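You operate a simulated robot arm through the tools that you are given. There is no shell and no other tool.

The job below is to be done with a simulated two-armed robot. You get a single attempt, and the scene is never put back.

JOB
Press the three rail pegs home, then oil the top of the rail.
Fine: dark cube on the pegs, then back; one pump stroke on the grey sponge, back in its tray after. A coat counts when it lies all over at full strength: go over it till it gets no stronger.

The check looks at the end state, three seconds after you hand in, the way a careful person would. Anything else that was tipped, shoved, dropped, spilled or broken makes it a failure.

ROBOT AND FRAMES
Two 7-joint arms with fingered hands on one trunk that stands fixed in place. Base frame: the origin is at the foot of the trunk, x ahead of it, y to its left, z up; the work surface is at about z = 900. Units: mm, rad, N and s.
The left shoulder is at [42, 163, 1061], the right one opposite. Each reaches about 1215 mm from its shoulder. Payload 4 kg a hand.
The tool frame of a hand sits at the grasp point between the pads (the TCP): z along the fingers, y along the line on which they close. The tips reach 36 mm beyond it. The gripper opens to 124 mm; its body begins 42 mm behind the TCP. The gripper is a hand of 4 fingers: y runs from the thumb to the fingers, the wrist lies at [-15, -99, -189] in the tool frame, and closing takes about 1.5 s.
Orientation is that of the tool frame in the base frame, as a unit quaternion [x, y, z, w]. With the fingers straight down and the wrist toward the robot, the tool's x, y and z point along [0, 1, 0], [1, 0, 0] and [0, 0, -1] of the base frame.

CONTROLS
- The arms move only by the tool play_rows. It takes "left_plan", "right_plan" or both (then of equal length, played together; a hand with none holds still); each is a list of rows, each an object of numbers (a shift or turn left out is 0, a gripper value left out holds the last): "x", "y", "z": the shift along the tool's x, y, z in mm; "ax", "ay", "az": the turn, a rotation vector about the tool's x, y, z in rad. In form: [{"x": .., "y": .., "z": .., "ax": .., "ay": .., "az": ..}, ...]. A call has 1 to 20 rows; each row shifts and turns the commanded pose from where the row before left it, along the tool's axes as they then stand. "left_claw" and "right_claw" are, for a hand that has rows, the opening, from 0 (shut) to 1 (fully open), set as the call begins (left out, the last holds). A row lasts 0.2 s, in which the tool goes at most 50 mm and 0.15 rad; a call with a longer step from one row to the next is refused whole, and so is a gripper value outside its range. Where a pose cannot be reached the arm comes as near as it can. A force on the tool above 40 N (or 10 N above the force at the start of the call, whichever is more), or a blocked arm, ends the call early, and 0.2 s more pass. The fingers move at their own pace (about 45 mm/s each) and stop on an object; they squeeze with about 25 N. The grip force told is the motor's: it shows also when the fingers shut on nothing. Time passes only in rows, and 0.2 s behind the last, so rows that do not move let the fingers close. It gives the time, the measured TCP pose, the force on the tool (base axes), the opening and the grip force at its end, in the units of the frame above (readings bear some noise), with the torque about the TCP (base axes, N m) and any sound that the robot's microphone picked up.
- Cameras (640 x 400 px; columns grow to the right, rows downward): "scene" is now at [135, 58.6, 1321.4]; the picture's right is [0.61, -0.79, -0.09], its down [-0.26, -0.09, -0.96] and it looks along [0.75, 0.61, -0.26] (base axes); focal length 322 px, centre (320, 200). "left" rides on the left gripper at [-75, -86, -123] in its tool frame; the picture's right is [-0.70, -0.34, 0.63], its down [0.64, -0.68, 0.35] and it looks along [0.32, 0.65, 0.69] (tool axes); focal length 275 px, centre (320, 200). "right" rides on the right gripper at [75, -86, -123] in its tool frame; the picture's right is [-0.70, 0.34, -0.63], its down [-0.64, -0.68, 0.35] and it looks along [-0.32, 0.65, 0.69] (tool axes); focal length 275 px, centre (320, 200). There is no depth. A picture from a camera that has moved, and an enlarged one, comes with that camera's place and axes in the base frame and with its lens.
- snapshot(camera): a new picture of that camera. It takes no simulated time.
- slide_trunk(by): moves the trunk up (or, below 0, down) by that many mm; the arms and the scene camera ride with it, the base frame stays. It gives what a move gives, with no picture.
- hand_shape(shape, hand): the hand has 4 fingers and takes this shape, open, in about a second: jaw (thumb against the fingers, like two jaws); tri (thumb and two fingers); tip (a fingertip pinch); poke (one finger out to press); point (the index stretched); flat (the hand flat); cup (the hand cupped); fist (a fist). The gripper value then closes the fingers along that shape, each until it touches; the sizes above hold for jaw. It gives what a move gives, with no picture.
- head_to(pan, tilt): turns the head with the scene camera to pan (to the left, within 1.501 rad either way) and tilt (down, from -0.506 to 1.204), counted from straight ahead of the robot (the tilt from the chest, where the trunk bows). It gives what a move gives.
- inspect(camera, box): a new picture of the part [left, top, right, bottom] of that camera's present view, enlarged. It takes no simulated time.
- finish_job(): hands the job in; it is judged then, once.

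Nothing tells you positions but the pictures and the camera data. Unless the task says otherwise, let go and move clear before handing in.

The tools are called after "Emit:" by a JSON object that holds its "name" and its "arguments". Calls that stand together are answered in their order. play_rows: Moves the arms, as the interface text tells. Its arguments: {"type":"object","properties":{"left_plan":{"type":"array"},"left_claw":{"type":"number"},"right_plan":{"type":"array"},"right_claw":{"type":"number"}},"required":[]} The other tools are called the same way: slide_trunk (by) moves the trunk up or down; hand_shape (shape, hand) gives the hand a shape; head_to (pan, tilt) turns the head that bears the scene camera; snapshot (camera) takes a picture; inspect (camera, box) takes an enlarged picture of a part of a camera's view; finish_job () hands the job in.

At the start:

```text
clock: 0.0
left_eef_pos: [435.5, 621.2, 1190.8]
left_tcp_rot: [0.708, 0.707, 0.0, 0.001]
left_ft_force: [-0.4, 0.2, -0.6]
left_torque: [0.01, 0.0, 0.01]
left_grip_width: 123.6
left_gripper_force: 0.1
left_shape: jaw
right_eef_pos: [815.0, 51.4, 1189.9]
right_tcp_rot: [0.707, 0.708, -0.001, 0.0]
right_ft_force: [0.3, -0.9, 0.3]
right_torque: [-0.02, 0.02, -0.01]
right_grip_width: 123.7
right_gripper_force: 0.1
right_shape: jaw
trunk travel left (down, up): [-225.0, 253.0]
head pan, tilt (commanded): [0.66, 0.145]
```

scene: 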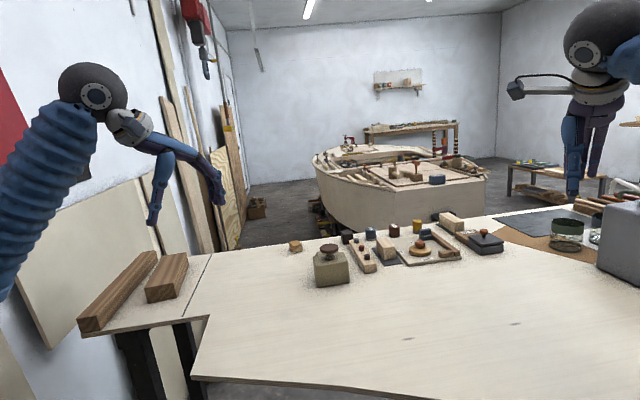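
right: 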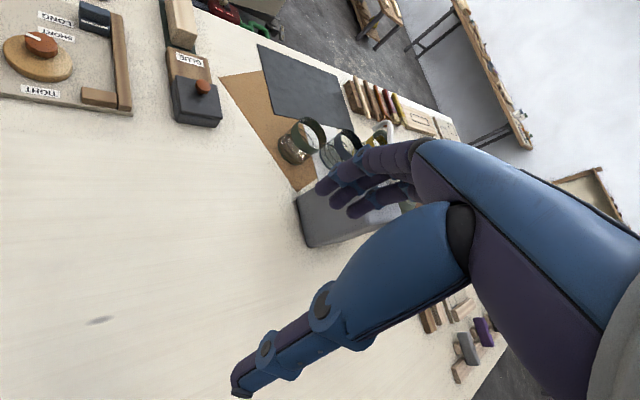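
left: 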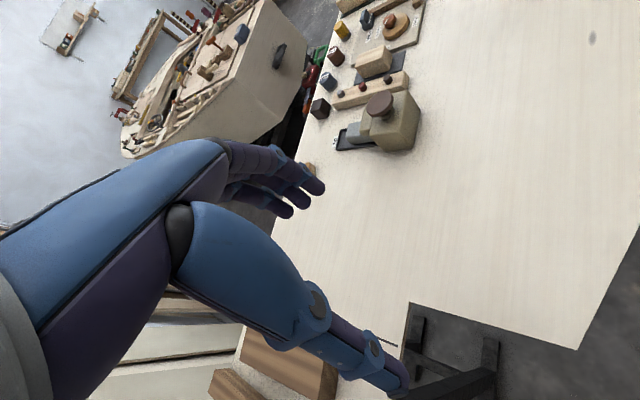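

I see a workbench with an oil pump box, a rail with pegs, several small cubes and a sponge tray near the far edge. I will look at these closer before moving.

Emit:
{"name": "inspect", "arguments": {"camera": "scene", "box": [280, 200, 520, 300]}}

Emit:
{"name": "inspect", "arguments": {"camera": "left", "box": [280, 0, 460, 180]}}

Emit:
{"name": "inspect", "arguments": {"camera": "right", "box": [0, 0, 320, 200]}}

```text
2.67 times, centred on (400, 250) of scene
camera zoom: at [135.0, 58.6, 1321.4], right [0.61, -0.79, -0.09], down [-0.26, -0.09, -0.96], along [0.75, 0.61, -0.26], focal length 858 px, centre (107, 67)
```

zoom: 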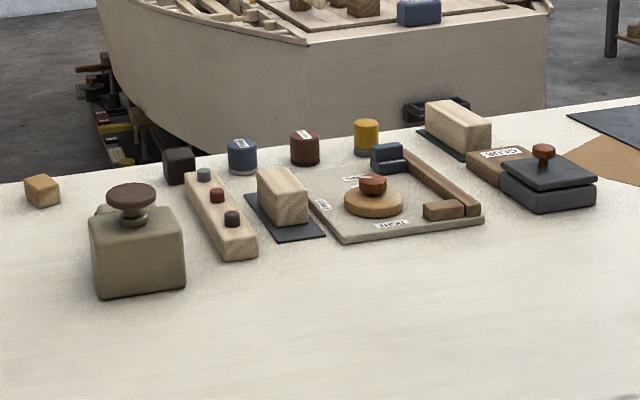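

```text
2.22 times, centred on (370, 90) of left
camera zoom: at [350.5, 545.0, 1314.4], right [-0.34, -0.7, -0.63], down [-0.68, 0.65, -0.35], along [0.65, 0.31, -0.69], focal length 612 px, centre (209, 444)
```

zoom: 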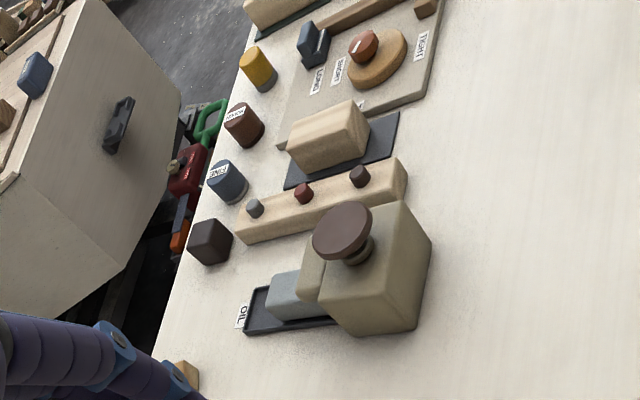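

```text
2.00 times, centred on (160, 100) of right
camera zoom: at [729.3, 126.7, 1313.0], right [0.34, -0.7, 0.63], down [-0.68, -0.64, -0.35], along [0.65, -0.32, -0.69], focal length 551 px, centre (640, 400)
```

zoom: 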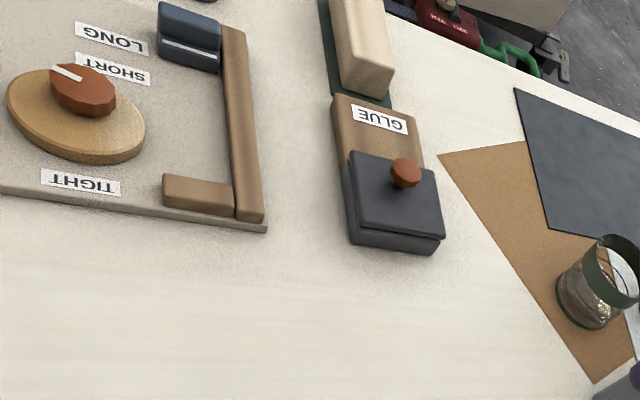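

The rail with three pegs, the oil pump with the grey sponge in the "OIL" tray and the dark cube lie left of centre on the bench. I zoom in further for labels and details.

Emit:
{"name": "inspect", "arguments": {"camera": "scene", "box": [285, 215, 405, 290]}}

Emit:
{"name": "inspect", "arguments": {"camera": "left", "box": [310, 60, 430, 160]}}

Emit:
{"name": "inspect", "arguments": {"camera": "scene", "box": [380, 205, 520, 270]}}

```text
5.33 times, centred on (345, 252) of scene
camera zoom: at [135.0, 58.6, 1321.4], right [0.61, -0.79, -0.09], down [-0.26, -0.09, -0.96], along [0.75, 0.61, -0.26], focal length 1716 px, centre (187, -80)
```

zoom: 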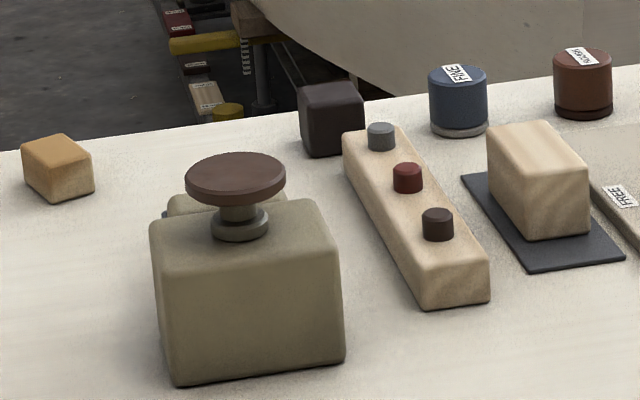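

```text
4.00 times, centred on (370, 110) of left
camera zoom: at [350.5, 545.0, 1314.4], right [-0.34, -0.7, -0.63], down [-0.68, 0.65, -0.35], along [0.65, 0.31, -0.69], focal length 1101 px, centre (120, 560)
```

zoom: 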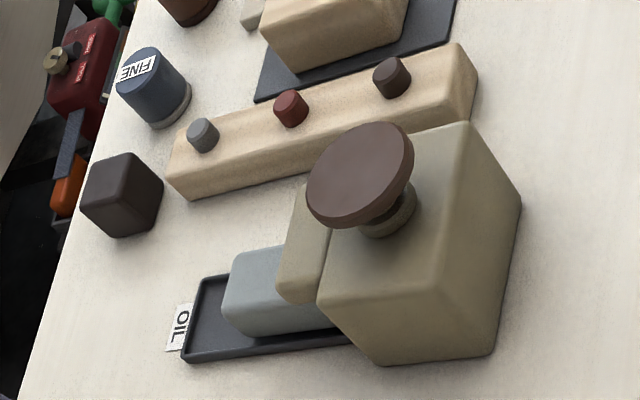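

```text
4.57 times, centred on (450, 238) of scene
camera zoom: at [135.0, 58.6, 1321.4], right [0.61, -0.79, -0.09], down [-0.26, -0.09, -0.96], along [0.75, 0.61, -0.26], focal length 1471 px, centre (-274, 29)
```

zoom: 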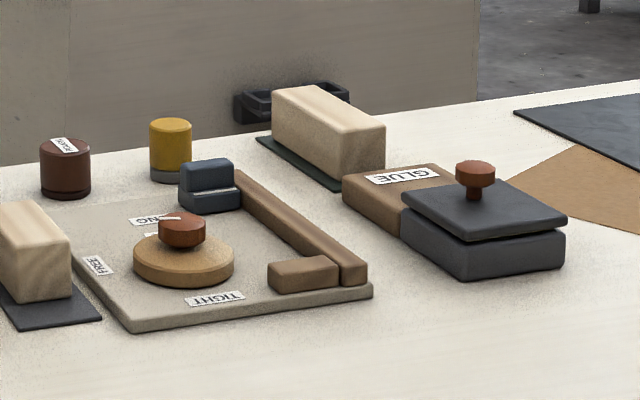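

The rail lies diagonal (roughly 45°) with grey, red and dark pegs; the sponge sits half under the pump's nose in the OIL tray; the dark cube is at about (955, 630). I bring the left hand nearer for a sharper look from its camera.

Emit:
{"name": "play_rows", "arguments": {"left_plan": [{"x": 3.2, "y": 31, "z": 13.5}, {"x": 3.2, "y": 31, "z": 13.5}, {"x": 3.2, "y": 31, "z": 13.5}, {"x": 3.2, "y": 31, "z": 13.5}, {"x": 3.2, "y": 31, "z": 13.5}, {"x": 3.2, "y": 31, "z": 13.5}, {}, {}]}}

Emit:
{"name": "snapshot", "arguments": {"camera": "left"}}

Emit:
{"name": "inspect", "arguments": {"camera": "left", "box": [280, 40, 520, 200]}}

```text
clock: 1.8
left_eef_pos: [621.8, 641.2, 1110.5]
left_tcp_rot: [0.708, 0.706, 0.0, 0.0]
left_ft_force: [0.1, -0.4, 0.8]
left_torque: [0.01, -0.01, -0.01]
left_grip_width: 124.0
left_gripper_force: 0.0
left_shape: jaw
right_eef_pos: [816.1, 52.1, 1189.6]
right_tcp_rot: [0.707, 0.707, -0.002, 0.0]
right_ft_force: [-0.7, -0.2, -0.8]
right_torque: [0.0, 0.0, -0.01]
right_grip_width: 123.3
right_gripper_force: 0.1
right_shape: jaw
trunk travel left (down, up): [-225.0, 253.0]
head pan, tilt (commanded): [0.66, 0.145]
```

```text
taken
camera left: at [535.8, 564.1, 1234.1], right [-0.34, -0.7, -0.63], down [-0.68, 0.65, -0.35], along [0.65, 0.31, -0.69], focal length 275 px, centre (320, 200)
```

left: 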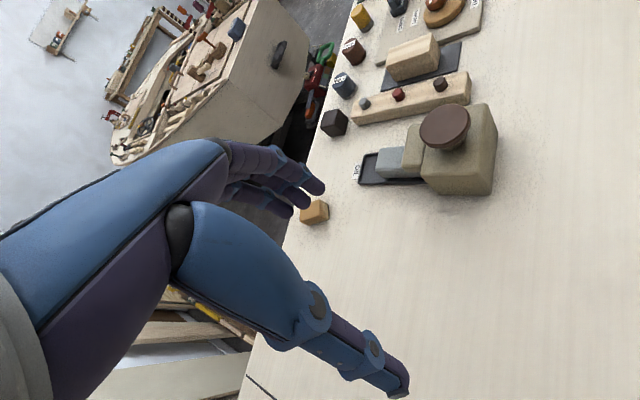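

```text
2.50 times, centred on (400, 120) of left
camera zoom: at [535.8, 564.1, 1234.1], right [-0.34, -0.7, -0.63], down [-0.68, 0.65, -0.35], along [0.65, 0.31, -0.69], focal length 688 px, centre (120, 400)
```

zoom: 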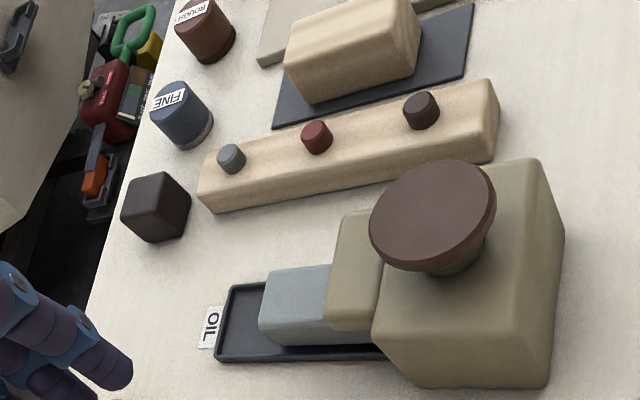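

From two views I place the knob top near (723, 515, 990), the cube near (951, 612), and the rail running from about (792, 459) to (922, 586), all turned about 45°. Next I bring the left hand, turned 45°, over the area near the cube for a closer look.

Emit:
{"name": "play_rows", "arguments": {"left_plan": [{"x": -7, "y": 40}, {"x": -7, "y": 40}, {"x": -7, "y": 40}, {"x": -7, "y": 40}, {"x": -7, "y": 40}, {"x": -7, "y": 40}, {"x": -7, "y": 40}, {"az": -0.131}, {"az": -0.131}, {"az": -0.131}, {"az": -0.131}, {"az": -0.131}, {"az": -0.131}, {}, {}]}}

Emit:
{"name": "snapshot", "arguments": {"camera": "left"}}

Emit:
{"name": "snapshot", "arguments": {"camera": "scene"}}

```text
clock: 5.0
left_eef_pos: [902.3, 589.7, 1110.4]
left_tcp_rot: [0.383, 0.924, -0.001, 0.0]
left_ft_force: [0.2, 0.0, 0.3]
left_torque: [-0.01, 0.0, 0.0]
left_grip_width: 123.8
left_gripper_force: 0.2
left_shape: jaw
right_eef_pos: [815.9, 50.8, 1189.8]
right_tcp_rot: [0.707, 0.708, 0.0, -0.001]
right_ft_force: [0.3, 0.5, 1.5]
right_torque: [0.02, 0.01, 0.0]
right_grip_width: 123.8
right_gripper_force: 0.1
right_shape: jaw
trunk travel left (down, up): [-225.0, 253.0]
head pan, tilt (commanded): [0.66, 0.145]
```

```text
taken
camera left: at [894.8, 474.8, 1233.2], right [0.25, -0.73, -0.63], down [-0.94, -0.03, -0.35], along [0.24, 0.68, -0.69], focal length 275 px, centre (320, 200)
```

left: 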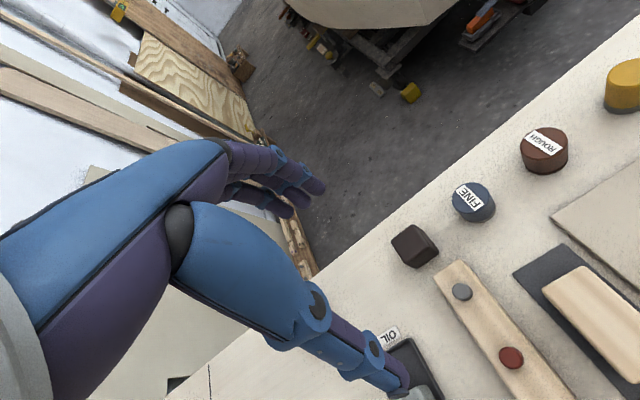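

```text
taken
camera scene: at [135.2, 58.2, 1321.4], right [0.61, -0.79, -0.09], down [-0.26, -0.09, -0.96], along [0.75, 0.61, -0.26], focal length 322 px, centre (320, 200)
```

scene: 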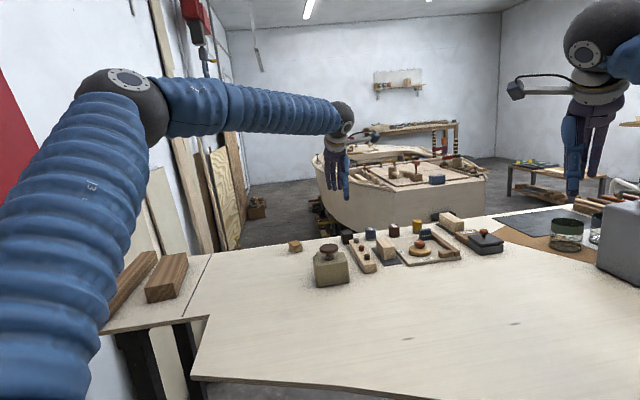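

Emit:
{"name": "inspect", "arguments": {"camera": "left", "box": [370, 160, 610, 310]}}

Emit:
{"name": "inspect", "arguments": {"camera": "left", "box": [360, 250, 600, 400]}}

```text
2.67 times, centred on (490, 235) of left
camera zoom: at [894.8, 474.8, 1233.2], right [0.25, -0.73, -0.63], down [-0.94, -0.03, -0.35], along [0.24, 0.68, -0.69], focal length 734 px, centre (-133, 107)
```

zoom: 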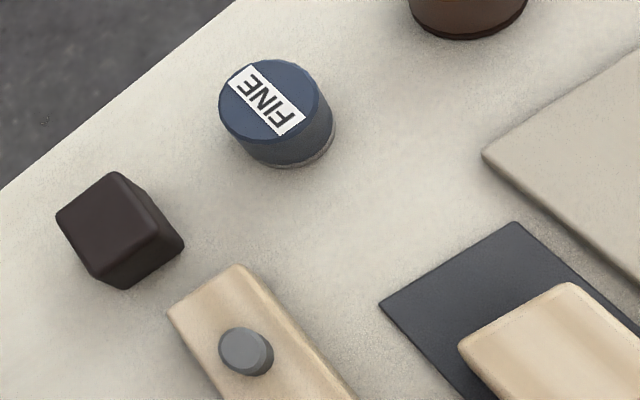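

```text
2.67 times, centred on (480, 325) of left
camera zoom: at [894.8, 474.8, 1233.2], right [0.25, -0.73, -0.63], down [-0.94, -0.03, -0.35], along [0.24, 0.68, -0.69], focal length 734 px, centre (-107, -133)
```

zoom: 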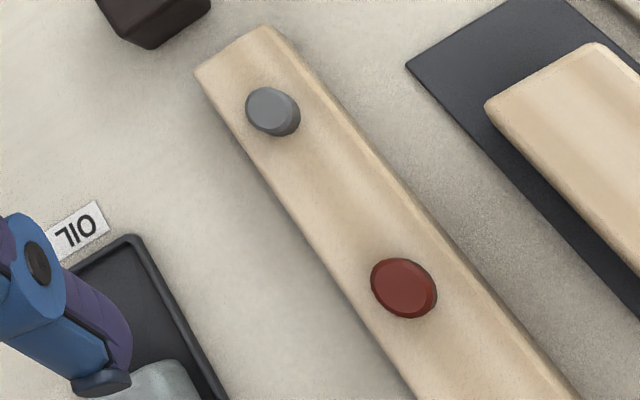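

The camera shows the cube turned about 45°, near the grey-peg end of the rail. I zoom in further on the cube and pegs to fix their outlines.

Emit:
{"name": "inspect", "arguments": {"camera": "left", "box": [380, 215, 460, 275]}}

Emit:
{"name": "inspect", "arguments": {"camera": "left", "box": [430, 250, 560, 400]}}

Emit:
{"name": "inspect", "arguments": {"camera": "scene", "box": [305, 220, 385, 290]}}

```text
6.67 times, centred on (420, 245) of left
camera zoom: at [894.8, 474.8, 1233.2], right [0.25, -0.73, -0.63], down [-0.94, -0.03, -0.35], along [0.24, 0.68, -0.69], focal length 1835 px, centre (-347, -100)
```

zoom: 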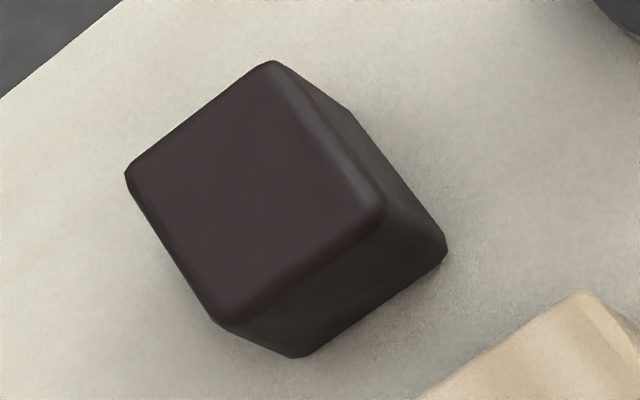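

```text
2.67 times, centred on (495, 325) of left
camera zoom: at [894.8, 474.8, 1233.2], right [0.25, -0.73, -0.63], down [-0.94, -0.03, -0.35], along [0.24, 0.68, -0.69], focal length 734 px, centre (-147, -133)
```

zoom: 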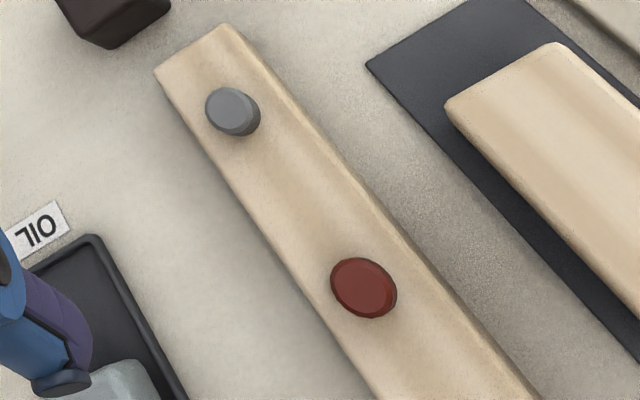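

```text
5.71 times, centred on (345, 255) of scene
camera zoom: at [135.2, 58.2, 1321.4], right [0.61, -0.79, -0.09], down [-0.26, -0.09, -0.96], along [0.75, 0.61, -0.26], focal length 1839 px, centre (177, -114)
```

zoom: 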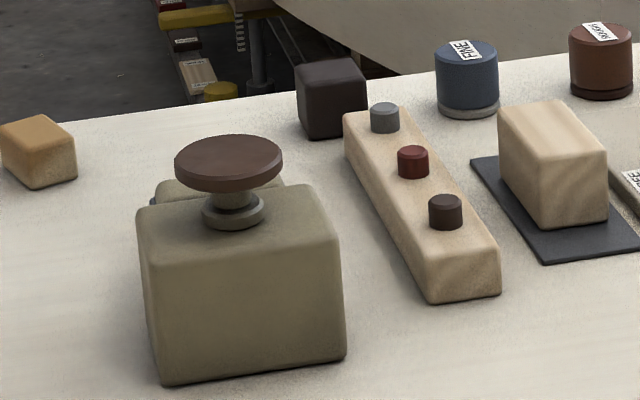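

The cube is about 35 mm wide, centred near (949, 612) with its faces at 45°. The rail end is only 20 mm from one face, but the FINE can leaves about 44 mm on another, so I turn the hand to grip across that direction, half open, and look again from above.

Emit:
{"name": "play_rows", "arguments": {"left_plan": [{"az": 0.1309}, {"az": 0.1309}, {"az": 0.1309}, {"az": 0.1309}, {"az": 0.1309}, {"az": 0.1309}, {"az": 0.1309}, {"az": 0.1309}, {"az": 0.1309}, {"az": 0.1309}, {"az": 0.1309}, {"az": 0.1309}, {"x": 18.2, "y": 5.8, "z": 20}, {"x": 18.2, "y": 5.8, "z": 20}, {"x": 18.2, "y": 5.8, "z": 20}, {}, {}], "left_claw": 0.56}}

Emit:
{"name": "snapshot", "arguments": {"camera": "left"}}

Emit:
{"name": "inspect", "arguments": {"camera": "scene", "box": [290, 150, 430, 290]}}

```text
clock: 8.6
left_eef_pos: [953.3, 616.8, 1049.9]
left_tcp_rot: [0.924, 0.383, -0.001, 0.0]
left_ft_force: [1.0, -0.8, -0.4]
left_torque: [0.0, 0.02, 0.0]
left_grip_width: 69.7
left_gripper_force: 0.1
left_shape: jaw
right_eef_pos: [814.9, 51.6, 1189.7]
right_tcp_rot: [0.707, 0.707, -0.001, -0.002]
right_ft_force: [-0.4, 0.6, 0.1]
right_torque: [-0.04, -0.02, 0.01]
right_grip_width: 123.5
right_gripper_force: 0.1
right_shape: jaw
trunk travel left (down, up): [-225.0, 253.0]
head pan, tilt (commanded): [0.66, 0.145]
```

```text
taken
camera left: at [841.2, 623.4, 1173.1], right [-0.73, -0.25, -0.63], down [-0.03, 0.94, -0.35], along [0.68, -0.24, -0.69], focal length 275 px, centre (320, 200)
```

left: 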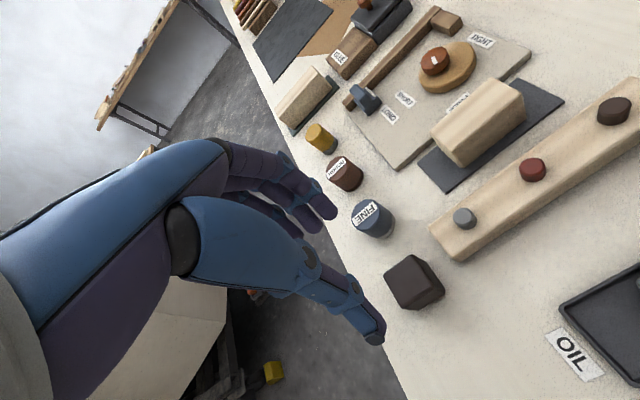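

```text
2.86 times, centred on (360, 220) of scene
camera zoom: at [135.7, 58.4, 1321.3], right [0.61, -0.79, -0.09], down [-0.27, -0.09, -0.96], along [0.75, 0.61, -0.26], focal length 920 px, centre (206, 143)
```

zoom: 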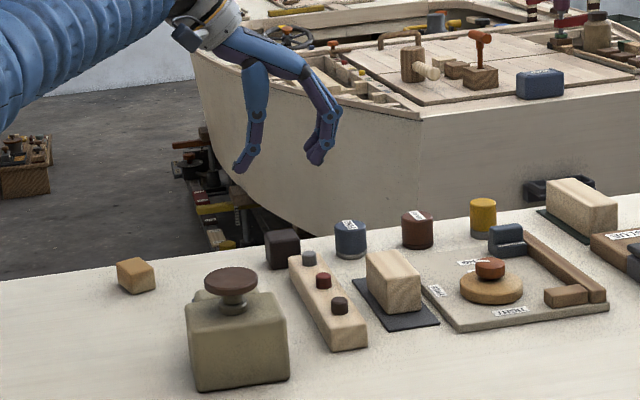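

I have a clear view of the cube, the rail and the can. I zoom in on the cube from here to refine its place before descending.

Emit:
{"name": "inspect", "arguments": {"camera": "left", "box": [300, 190, 500, 350]}}

Emit:
{"name": "inspect", "arguments": {"camera": "left", "box": [420, 60, 640, 280]}}

```text
2.50 times, centred on (400, 270) of left
camera zoom: at [841.2, 623.4, 1173.1], right [-0.73, -0.25, -0.63], down [-0.03, 0.94, -0.35], along [0.68, -0.24, -0.69], focal length 688 px, centre (120, 25)
```

zoom: 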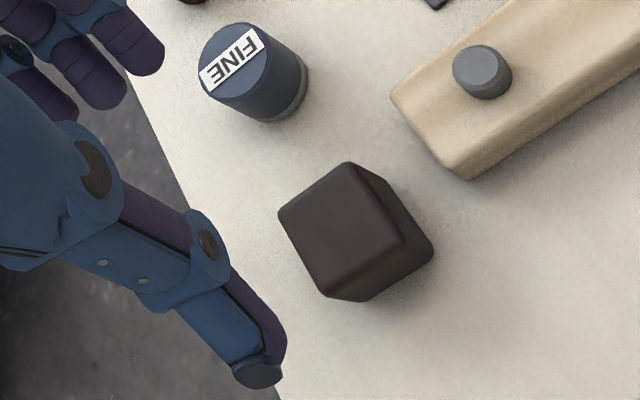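

```text
1.82 times, centred on (530, 170) of left
camera zoom: at [841.2, 623.4, 1173.1], right [-0.73, -0.25, -0.63], down [-0.03, 0.94, -0.35], along [0.68, -0.24, -0.69], focal length 500 px, centre (-62, 254)
```

zoom: 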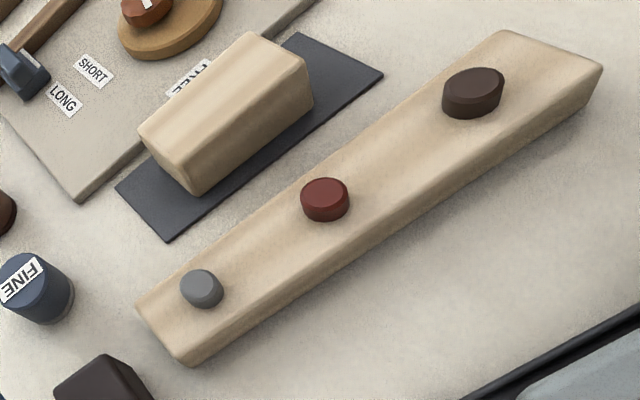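

The cube is confirmed at about (947, 613). I narrow the opening slightly and descend to just above the cube, then check clearances.

Emit:
{"name": "play_rows", "arguments": {"left_plan": [{"y": -1.3, "z": 15}, {"z": 25}, {"z": 25}, {}, {}], "left_claw": 0.49}}

Emit:
{"name": "snapshot", "arguments": {"camera": "left"}}

Emit:
{"name": "inspect", "arguments": {"camera": "scene", "box": [300, 170, 420, 270]}}

```text
clock: 9.8
left_eef_pos: [952.9, 619.0, 983.2]
left_tcp_rot: [0.924, 0.383, -0.001, 0.001]
left_ft_force: [-0.3, 0.4, 0.3]
left_torque: [0.0, -0.02, -0.01]
left_grip_width: 61.0
left_gripper_force: 0.1
left_shape: jaw
right_eef_pos: [815.2, 51.9, 1189.4]
right_tcp_rot: [0.707, 0.707, -0.001, 0.0]
right_ft_force: [-0.8, 0.3, -0.7]
right_torque: [0.04, 0.01, -0.01]
right_grip_width: 123.4
right_gripper_force: 0.1
right_shape: jaw
trunk travel left (down, up): [-225.0, 253.0]
head pan, tilt (commanded): [0.66, 0.145]
```

```text
taken
camera left: at [840.4, 624.5, 1107.7], right [-0.73, -0.25, -0.63], down [-0.03, 0.94, -0.35], along [0.68, -0.24, -0.69], focal length 275 px, centre (320, 200)
```

left: 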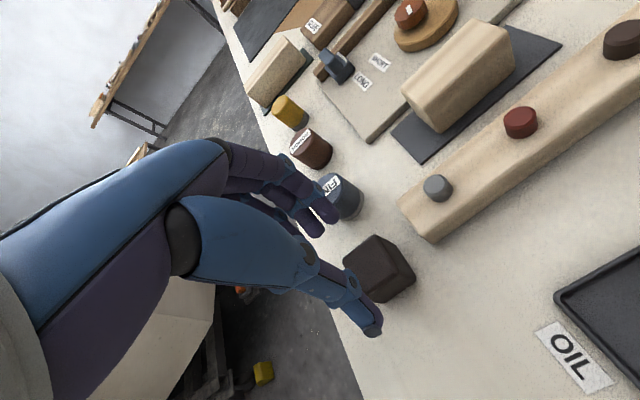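

```text
4.00 times, centred on (360, 220) of scene
camera zoom: at [135.4, 58.8, 1321.4], right [0.61, -0.79, -0.09], down [-0.26, -0.09, -0.96], along [0.75, 0.61, -0.26], focal length 1287 px, centre (160, 120)
```

zoom: 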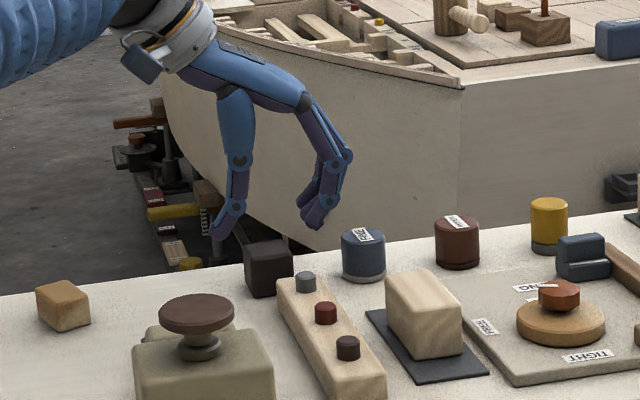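

The hand straddles the cube with room to the can. I lower to grasp height and close on the cube.

Emit:
{"name": "play_rows", "arguments": {"left_plan": [{"z": 13}, {"z": 13}, {"z": 12}, {}]}}

Emit:
{"name": "snapshot", "arguments": {"camera": "left"}}

Emit:
{"name": "inspect", "arguments": {"camera": "scene", "box": [300, 170, 420, 270]}}

```text
clock: 10.8
left_eef_pos: [951.9, 617.2, 949.0]
left_tcp_rot: [0.924, 0.382, 0.001, 0.001]
left_ft_force: [0.1, 1.3, 8.1]
left_torque: [0.09, 0.13, 0.01]
left_grip_width: 61.6
left_gripper_force: 0.0
left_shape: jaw
right_eef_pos: [813.9, 51.0, 1190.9]
right_tcp_rot: [0.707, 0.707, 0.0, 0.0]
right_ft_force: [0.1, 0.0, 0.6]
right_torque: [-0.01, -0.01, 0.02]
right_grip_width: 123.9
right_gripper_force: 0.0
right_shape: jaw
trunk travel left (down, up): [-225.0, 253.0]
head pan, tilt (commanded): [0.66, 0.145]
```

```text
taken
camera left: at [839.0, 623.9, 1072.1], right [-0.73, -0.25, -0.63], down [-0.03, 0.94, -0.35], along [0.68, -0.24, -0.69], focal length 275 px, centre (320, 200)
```

left: 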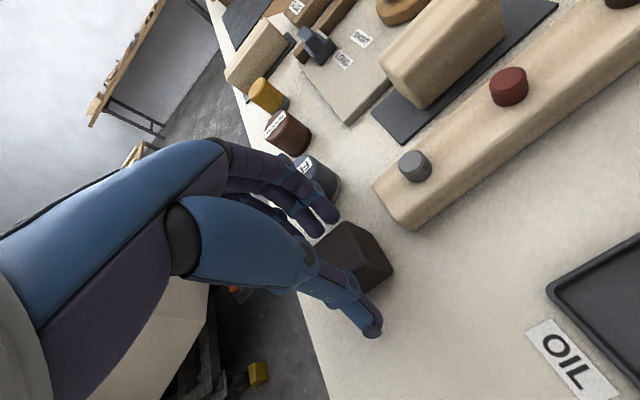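

```text
4.00 times, centred on (360, 220) of scene
camera zoom: at [134.7, 58.2, 1321.6], right [0.61, -0.79, -0.09], down [-0.26, -0.09, -0.96], along [0.75, 0.61, -0.26], focal length 1287 px, centre (160, 120)
```

zoom: 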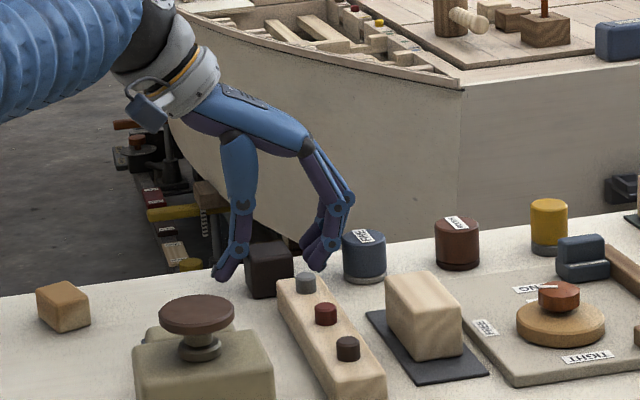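

There is an 8 N upward force, so something touches. I zoom in to see what before going on.

Emit:
{"name": "inspect", "arguments": {"camera": "left", "box": [260, 140, 420, 350]}}

Emit:
{"name": "inspect", "arguments": {"camera": "scene", "box": [340, 210, 410, 260]}}

```text
1.90 times, centred on (340, 245) of left
camera zoom: at [839.0, 623.9, 1072.1], right [-0.73, -0.25, -0.63], down [-0.03, 0.94, -0.35], along [0.68, -0.24, -0.69], focal length 524 px, centre (282, 114)
```

zoom: 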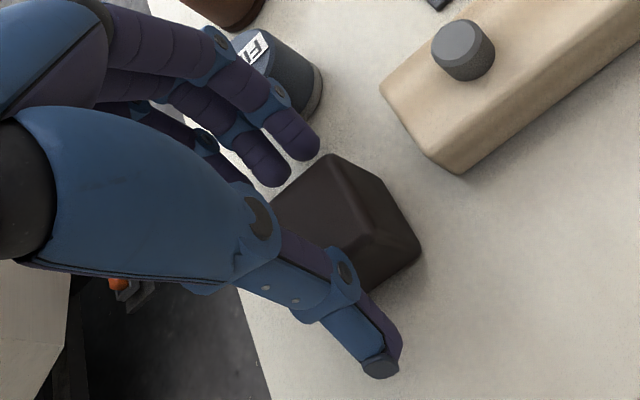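

```text
8.00 times, centred on (375, 235) of scene
camera zoom: at [134.7, 58.2, 1321.6], right [0.61, -0.79, -0.09], down [-0.26, -0.09, -0.96], along [0.75, 0.61, -0.26], focal length 2574 px, centre (-120, -80)
```

zoom: 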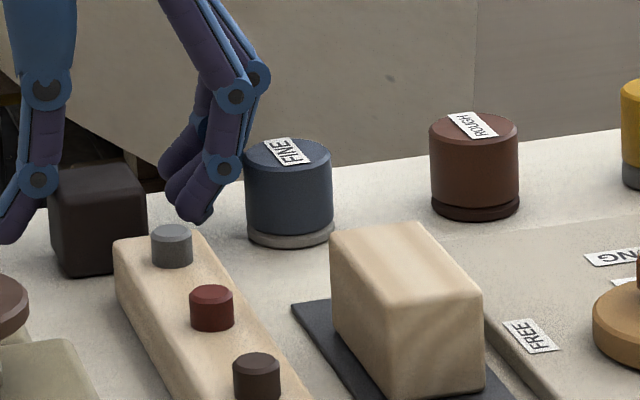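

The thumb's joint seems to be resting on the cube's top edge. I lift straight up and look at the finger shape at a smaller opening to plan a better grasp.

Emit:
{"name": "play_rows", "arguments": {"left_plan": [{"z": -15}, {"z": -25}, {"z": -30}, {}, {}, {}]}}

Emit:
{"name": "play_rows", "arguments": {"left_plan": [{}, {}, {}, {}, {}], "left_claw": 0.28}}

Emit:
{"name": "inspect", "arguments": {"camera": "scene", "box": [320, 170, 420, 260]}}

Emit:
{"name": "inspect", "arguments": {"camera": "left", "box": [200, 130, 440, 350]}}

```text
clock: 12.2
left_eef_pos: [951.9, 618.8, 1018.8]
left_tcp_rot: [0.924, 0.383, 0.0, 0.0]
left_ft_force: [-0.6, -0.1, 0.2]
left_torque: [-0.01, -0.01, -0.01]
left_grip_width: 61.2
left_gripper_force: 0.1
left_shape: jaw
right_eef_pos: [815.0, 52.0, 1189.4]
right_tcp_rot: [0.707, 0.707, 0.0, -0.001]
right_ft_force: [-0.6, 0.2, 0.7]
right_torque: [0.0, -0.04, 0.0]
right_grip_width: 123.7
right_gripper_force: 0.0
right_shape: jaw
trunk travel left (down, up): [-225.0, 253.0]
head pan, tilt (commanded): [0.66, 0.145]
```

```text
clock: 13.4
left_eef_pos: [951.7, 619.2, 1017.8]
left_tcp_rot: [0.924, 0.383, 0.001, 0.0]
left_ft_force: [-0.3, -0.3, 0.4]
left_torque: [-0.03, -0.01, -0.01]
left_grip_width: 35.1
left_gripper_force: 0.0
left_shape: jaw
right_eef_pos: [815.8, 50.1, 1189.8]
right_tcp_rot: [0.707, 0.707, 0.0, -0.001]
right_ft_force: [0.2, -0.4, 0.9]
right_torque: [-0.01, 0.0, -0.02]
right_grip_width: 123.5
right_gripper_force: 0.0
right_shape: jaw
trunk travel left (down, up): [-225.0, 253.0]
head pan, tilt (commanded): [0.66, 0.145]
```

```text
4.44 times, centred on (370, 215) of scene
camera zoom: at [135.2, 58.6, 1321.4], right [0.61, -0.79, -0.09], down [-0.26, -0.09, -0.96], along [0.75, 0.61, -0.26], focal length 1430 px, centre (98, 133)
```

zoom: 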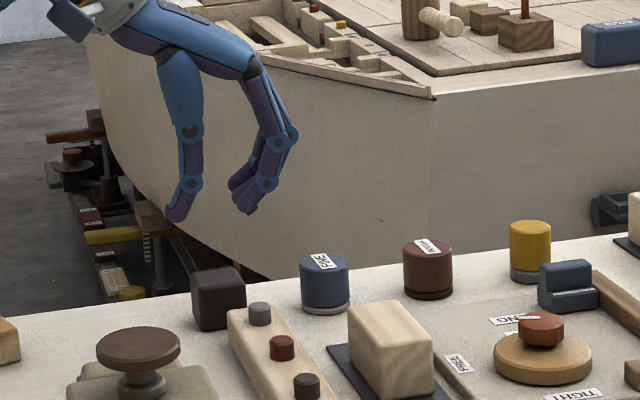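

```text
1.82 times, centred on (320, 240) of left
camera zoom: at [839.3, 624.8, 1141.9], right [-0.73, -0.25, -0.63], down [-0.03, 0.94, -0.35], along [0.68, -0.24, -0.69], focal length 500 px, centre (320, 127)
```

zoom: 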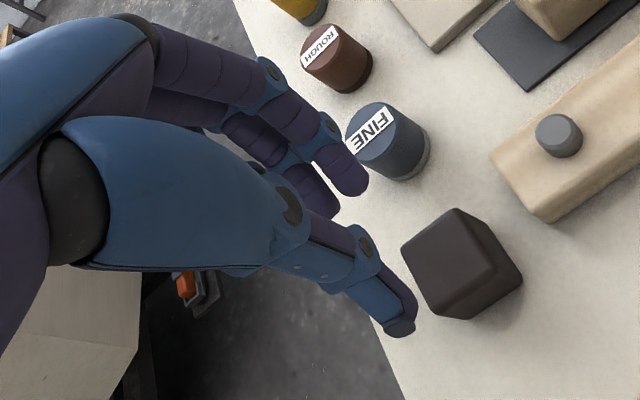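

At 35 mm the thumb's end leans outward and the fingers lean inward, so the pads are tilted about 20–25° from vertical. I zoom in closer to measure that.

Emit:
{"name": "inspect", "arguments": {"camera": "scene", "box": [340, 175, 404, 225]}}

```text
8.00 times, centred on (372, 200) of scene
camera zoom: at [135.2, 58.6, 1321.4], right [0.61, -0.79, -0.09], down [-0.26, -0.09, -0.96], along [0.75, 0.61, -0.26], focal length 2574 px, centre (-96, 200)
```

zoom: 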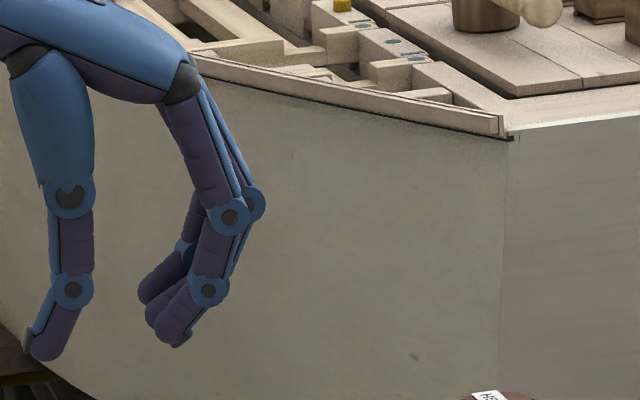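

The jaw pads are slanted and would pinch the cube's top edge on the thumb side. I lift higher and try the "tri" and "tip" shapes in free air to compare them.

Emit:
{"name": "play_rows", "arguments": {"left_plan": [{"z": -30}, {"z": -30}, {}]}}

Emit:
{"name": "hand_shape", "arguments": {"shape": "tri", "hand": "left"}}

Emit:
{"name": "play_rows", "arguments": {"left_plan": [{}, {}, {}, {}, {}, {}], "left_claw": 0.5}}

Emit:
{"name": "inspect", "arguments": {"camera": "scene", "box": [330, 155, 410, 215]}}

Emit:
{"name": "snapshot", "arguments": {"camera": "left"}}

```text
clock: 14.2
left_eef_pos: [953.9, 619.2, 1078.1]
left_tcp_rot: [0.924, 0.382, 0.0, 0.0]
left_ft_force: [-0.1, 0.1, -0.3]
left_torque: [0.02, 0.01, 0.01]
left_grip_width: 35.1
left_gripper_force: 0.1
left_shape: jaw
right_eef_pos: [815.4, 51.9, 1189.8]
right_tcp_rot: [0.707, 0.707, 0.0, 0.0]
right_ft_force: [0.7, 0.1, -1.1]
right_torque: [-0.02, -0.03, 0.02]
right_grip_width: 123.6
right_gripper_force: 0.1
right_shape: jaw
trunk travel left (down, up): [-225.0, 253.0]
head pan, tilt (commanded): [0.66, 0.145]
```

```text
clock: 15.1
left_eef_pos: [952.9, 617.9, 1078.6]
left_tcp_rot: [0.924, 0.382, 0.0, -0.001]
left_ft_force: [0.3, -0.4, -0.3]
left_torque: [-0.03, -0.05, 0.02]
left_grip_width: 123.6
left_gripper_force: 0.1
left_shape: tri
right_eef_pos: [815.2, 51.0, 1190.2]
right_tcp_rot: [0.707, 0.707, 0.0, -0.001]
right_ft_force: [0.8, -0.3, 0.7]
right_torque: [-0.01, -0.01, 0.02]
right_grip_width: 123.7
right_gripper_force: 0.0
right_shape: jaw
trunk travel left (down, up): [-225.0, 253.0]
head pan, tilt (commanded): [0.66, 0.145]
```

```text
clock: 16.5
left_eef_pos: [953.6, 617.8, 1078.9]
left_tcp_rot: [0.924, 0.383, 0.001, 0.0]
left_ft_force: [-1.0, 0.2, -0.6]
left_torque: [0.0, 0.02, -0.03]
left_grip_width: 62.2
left_gripper_force: 0.0
left_shape: tri
right_eef_pos: [815.1, 52.2, 1190.4]
right_tcp_rot: [0.707, 0.707, -0.001, -0.001]
right_ft_force: [1.1, 0.8, 0.2]
right_torque: [-0.02, -0.01, 0.0]
right_grip_width: 123.5
right_gripper_force: 0.0
right_shape: jaw
trunk travel left (down, up): [-225.0, 253.0]
head pan, tilt (commanded): [0.66, 0.145]
```

```text
6.67 times, centred on (370, 185) of scene
camera zoom: at [135.2, 58.6, 1321.4], right [0.61, -0.79, -0.09], down [-0.26, -0.09, -0.96], along [0.75, 0.61, -0.26], focal length 2145 px, centre (-13, 300)
```

zoom: 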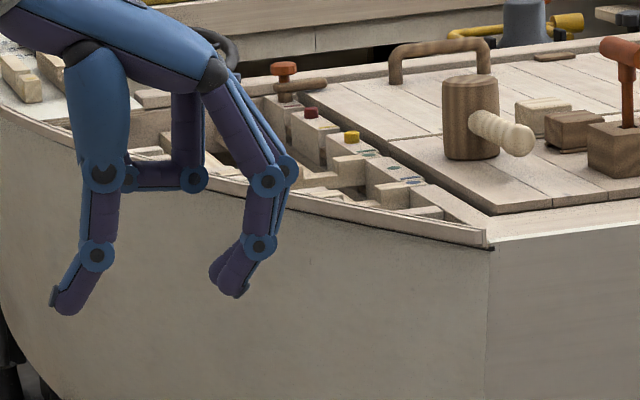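

```text
taken
camera left: at [840.5, 624.3, 1202.3], right [-0.73, -0.25, -0.63], down [-0.03, 0.94, -0.35], along [0.68, -0.24, -0.69], focal length 275 px, centre (320, 200)
```

left: 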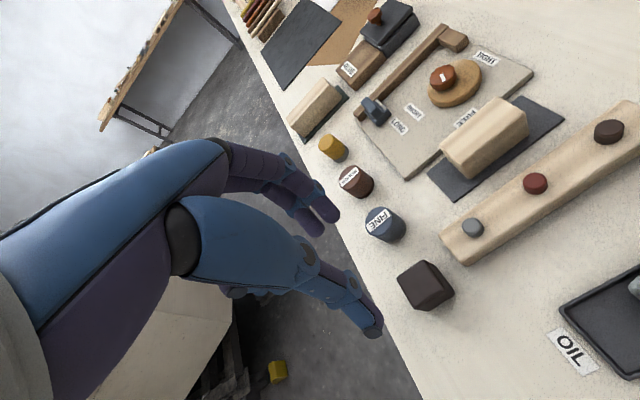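

"Tri" has the same slant with one finger folded away. I check "tip" as well.

Emit:
{"name": "hand_shape", "arguments": {"shape": "tip", "hand": "left"}}

Emit:
{"name": "play_rows", "arguments": {"left_plan": [{}, {}, {}, {}, {}, {}], "left_claw": 0.5}}

Emit:
{"name": "inspect", "arguments": {"camera": "scene", "box": [330, 155, 410, 215]}}

Emit:
{"name": "play_rows", "arguments": {"left_plan": [{}, {}, {}, {}, {}, {}], "left_claw": 0.28}}

Emit:
{"name": "inspect", "arguments": {"camera": "scene", "box": [330, 155, 410, 215]}}

Emit:
{"name": "snapshot", "arguments": {"camera": "left"}}

```text
clock: 17.4
left_eef_pos: [953.9, 617.7, 1077.6]
left_tcp_rot: [0.924, 0.383, 0.0, 0.001]
left_ft_force: [-0.1, -0.3, 0.5]
left_torque: [-0.05, 0.02, -0.03]
left_grip_width: 123.8
left_gripper_force: 0.0
left_shape: tip
right_eef_pos: [815.9, 52.1, 1190.2]
right_tcp_rot: [0.707, 0.707, 0.0, 0.0]
right_ft_force: [-0.7, 0.2, 0.5]
right_torque: [0.03, 0.02, 0.02]
right_grip_width: 123.9
right_gripper_force: 0.1
right_shape: jaw
trunk travel left (down, up): [-225.0, 253.0]
head pan, tilt (commanded): [0.66, 0.145]
```

```text
clock: 18.8
left_eef_pos: [954.1, 619.7, 1078.9]
left_tcp_rot: [0.924, 0.382, 0.0, 0.0]
left_ft_force: [-0.5, -0.2, 1.1]
left_torque: [0.0, 0.03, 0.0]
left_grip_width: 62.9
left_gripper_force: 0.0
left_shape: tip
right_eef_pos: [816.2, 51.0, 1190.5]
right_tcp_rot: [0.707, 0.707, 0.0, -0.001]
right_ft_force: [-1.4, 0.0, -0.1]
right_torque: [-0.05, 0.01, -0.03]
right_grip_width: 123.8
right_gripper_force: 0.0
right_shape: jaw
trunk travel left (down, up): [-225.0, 253.0]
head pan, tilt (commanded): [0.66, 0.145]
```

```text
6.67 times, centred on (370, 185) of scene
camera zoom: at [135.2, 58.6, 1321.4], right [0.61, -0.79, -0.09], down [-0.26, -0.09, -0.96], along [0.75, 0.61, -0.26], focal length 2145 px, centre (-13, 300)
```

zoom: 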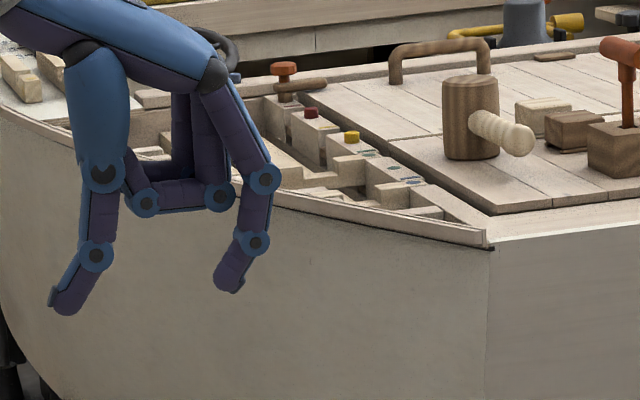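

```text
clock: 20.2
left_eef_pos: [953.8, 618.6, 1079.7]
left_tcp_rot: [0.924, 0.382, 0.0, 0.0]
left_ft_force: [-0.2, 0.4, -0.1]
left_torque: [0.03, 0.0, 0.01]
left_grip_width: 37.4
left_gripper_force: 0.1
left_shape: tip
right_eef_pos: [815.5, 52.3, 1190.2]
right_tcp_rot: [0.707, 0.707, 0.0, -0.001]
right_ft_force: [0.2, 0.5, 0.0]
right_torque: [0.0, 0.02, 0.0]
right_grip_width: 123.7
right_gripper_force: 0.1
right_shape: jaw
trunk travel left (down, up): [-225.0, 253.0]
head pan, tilt (commanded): [0.66, 0.145]
```

```text
6.67 times, centred on (370, 185) of scene
camera zoom: at [135.2, 58.6, 1321.4], right [0.61, -0.79, -0.09], down [-0.26, -0.09, -0.96], along [0.75, 0.61, -0.26], focal length 2145 px, centre (-13, 300)
```

zoom: 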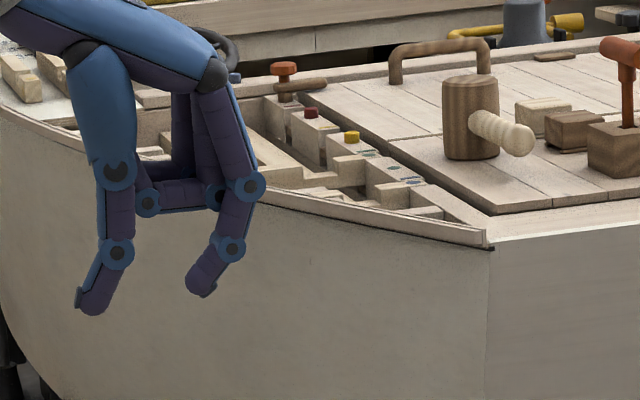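

```text
taken
camera left: at [840.5, 624.3, 1202.3], right [-0.73, -0.25, -0.63], down [-0.03, 0.94, -0.35], along [0.68, -0.24, -0.69], focal length 275 px, centre (320, 200)
```

left: 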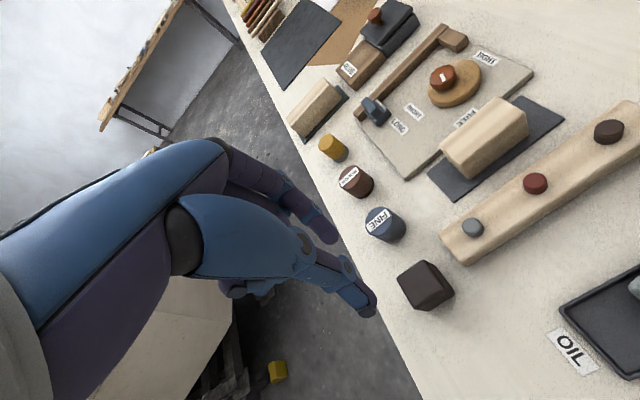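

All shapes share that slant, with thumb and finger tips nearly level when untilted. I choose "tri" with the hand tilted about 16° so that the thumb pad stands nearly upright against the cube, and shift the hand to match.

Emit:
{"name": "hand_shape", "arguments": {"shape": "tri", "hand": "left"}}

Emit:
{"name": "play_rows", "arguments": {"left_plan": [{"x": -3.2, "y": -9.1}, {"ax": -0.14}, {"ax": -0.14}, {"z": 24, "y": -6.9}, {"z": 24, "y": -6.9}, {"z": 24, "y": -6.9}, {"z": 24, "y": -6.9}, {}, {}], "left_claw": 0.55}}

Emit:
{"name": "inspect", "arguments": {"camera": "scene", "box": [325, 185, 405, 260]}}

Emit:
{"name": "snapshot", "arguments": {"camera": "left"}}

```text
clock: 21.1
left_eef_pos: [954.6, 617.1, 1078.7]
left_tcp_rot: [0.924, 0.383, 0.0, 0.0]
left_ft_force: [-0.3, 0.5, -1.1]
left_torque: [0.01, 0.0, 0.0]
left_grip_width: 123.7
left_gripper_force: 0.0
left_shape: tri
right_eef_pos: [815.1, 51.4, 1190.6]
right_tcp_rot: [0.707, 0.707, 0.0, -0.001]
right_ft_force: [-0.4, -0.2, -0.4]
right_torque: [0.02, -0.01, 0.0]
right_grip_width: 123.5
right_gripper_force: 0.0
right_shape: jaw
trunk travel left (down, up): [-225.0, 253.0]
head pan, tilt (commanded): [0.66, 0.145]
```

```text
clock: 23.1
left_eef_pos: [942.4, 623.4, 976.7]
left_tcp_rot: [0.915, 0.379, 0.053, 0.128]
left_ft_force: [-0.8, 0.2, -0.1]
left_torque: [0.0, -0.01, -0.01]
left_grip_width: 68.2
left_gripper_force: 0.2
left_shape: tri
right_eef_pos: [815.3, 52.6, 1189.0]
right_tcp_rot: [0.707, 0.707, 0.0, -0.001]
right_ft_force: [-0.2, -0.1, 0.5]
right_torque: [0.04, -0.04, 0.01]
right_grip_width: 123.6
right_gripper_force: 0.0
right_shape: jaw
trunk travel left (down, up): [-225.0, 253.0]
head pan, tilt (commanded): [0.66, 0.145]
```

```text
5.33 times, centred on (365, 222) of scene
camera zoom: at [135.4, 58.8, 1321.4], right [0.61, -0.79, -0.09], down [-0.26, -0.09, -0.96], along [0.75, 0.61, -0.26], focal length 1716 px, centre (80, 80)
```

zoom: 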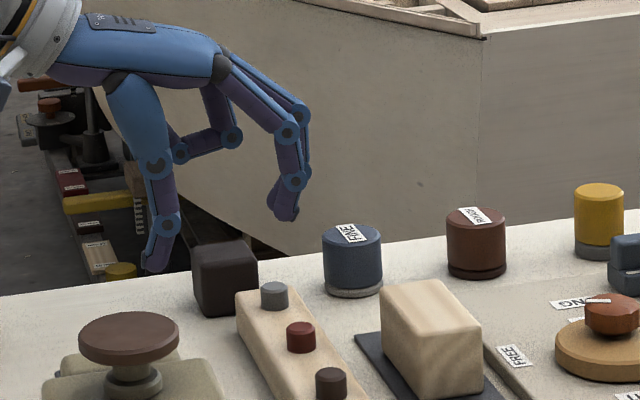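

```text
taken
camera left: at [808.0, 650.9, 1071.0], right [-0.6, -0.39, -0.7], down [0.06, 0.85, -0.52], along [0.8, -0.35, -0.49], focal length 275 px, centre (320, 200)
```

left: 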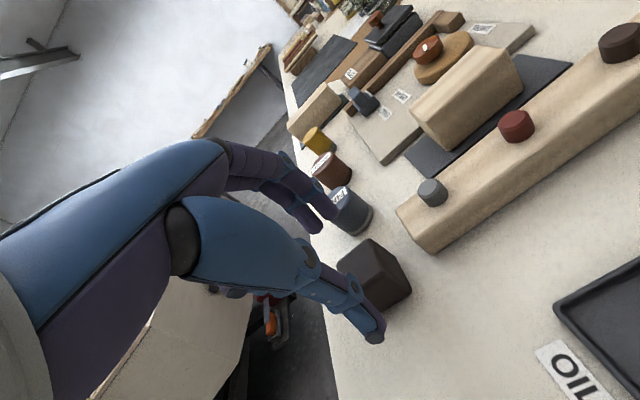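

At this tilt the fingertips would only reach the cube's very top, so I reduce the tilt to about 9°, shift slightly, and descend most of the way before checking again.

Emit:
{"name": "play_rows", "arguments": {"left_plan": [{"ax": 0.12}, {"y": 2.5, "z": 0.4}, {"z": 10.9, "y": -1.75}, {"z": 10.8, "y": -1.75}, {}, {}]}}

Emit:
{"name": "inspect", "arguments": {"camera": "scene", "box": [325, 195, 405, 260]}}

Emit:
{"name": "inspect", "arguments": {"camera": "left", "box": [260, 150, 460, 350]}}

```text
clock: 24.5
left_eef_pos: [946.1, 618.9, 954.4]
left_tcp_rot: [0.921, 0.381, 0.031, 0.073]
left_ft_force: [0.1, 0.5, 0.5]
left_torque: [0.01, 0.01, -0.03]
left_grip_width: 68.3
left_gripper_force: 0.1
left_shape: tri
right_eef_pos: [813.4, 52.1, 1190.0]
right_tcp_rot: [0.707, 0.707, -0.001, -0.001]
right_ft_force: [-1.0, -1.1, -0.3]
right_torque: [-0.01, -0.01, -0.01]
right_grip_width: 123.7
right_gripper_force: 0.1
right_shape: jaw
trunk travel left (down, up): [-225.0, 253.0]
head pan, tilt (commanded): [0.66, 0.145]
```

```text
6.15 times, centred on (365, 228) of scene
camera zoom: at [135.2, 58.7, 1321.4], right [0.61, -0.79, -0.09], down [-0.26, -0.09, -0.96], along [0.75, 0.61, -0.26], focal length 1980 px, centre (43, 31)
```

zoom: 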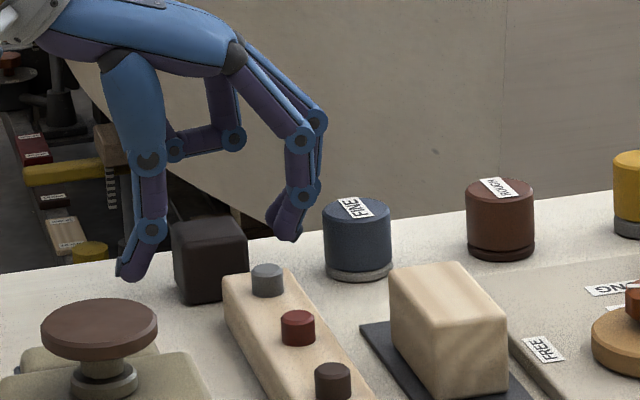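

```text
2.00 times, centred on (360, 250) of left
camera zoom: at [819.4, 639.1, 1063.3], right [-0.66, -0.33, -0.68], down [0.02, 0.89, -0.45], along [0.75, -0.31, -0.58], focal length 551 px, centre (240, 100)
```

zoom: 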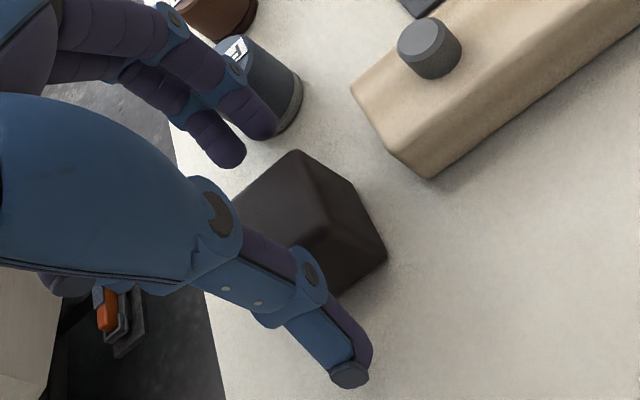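

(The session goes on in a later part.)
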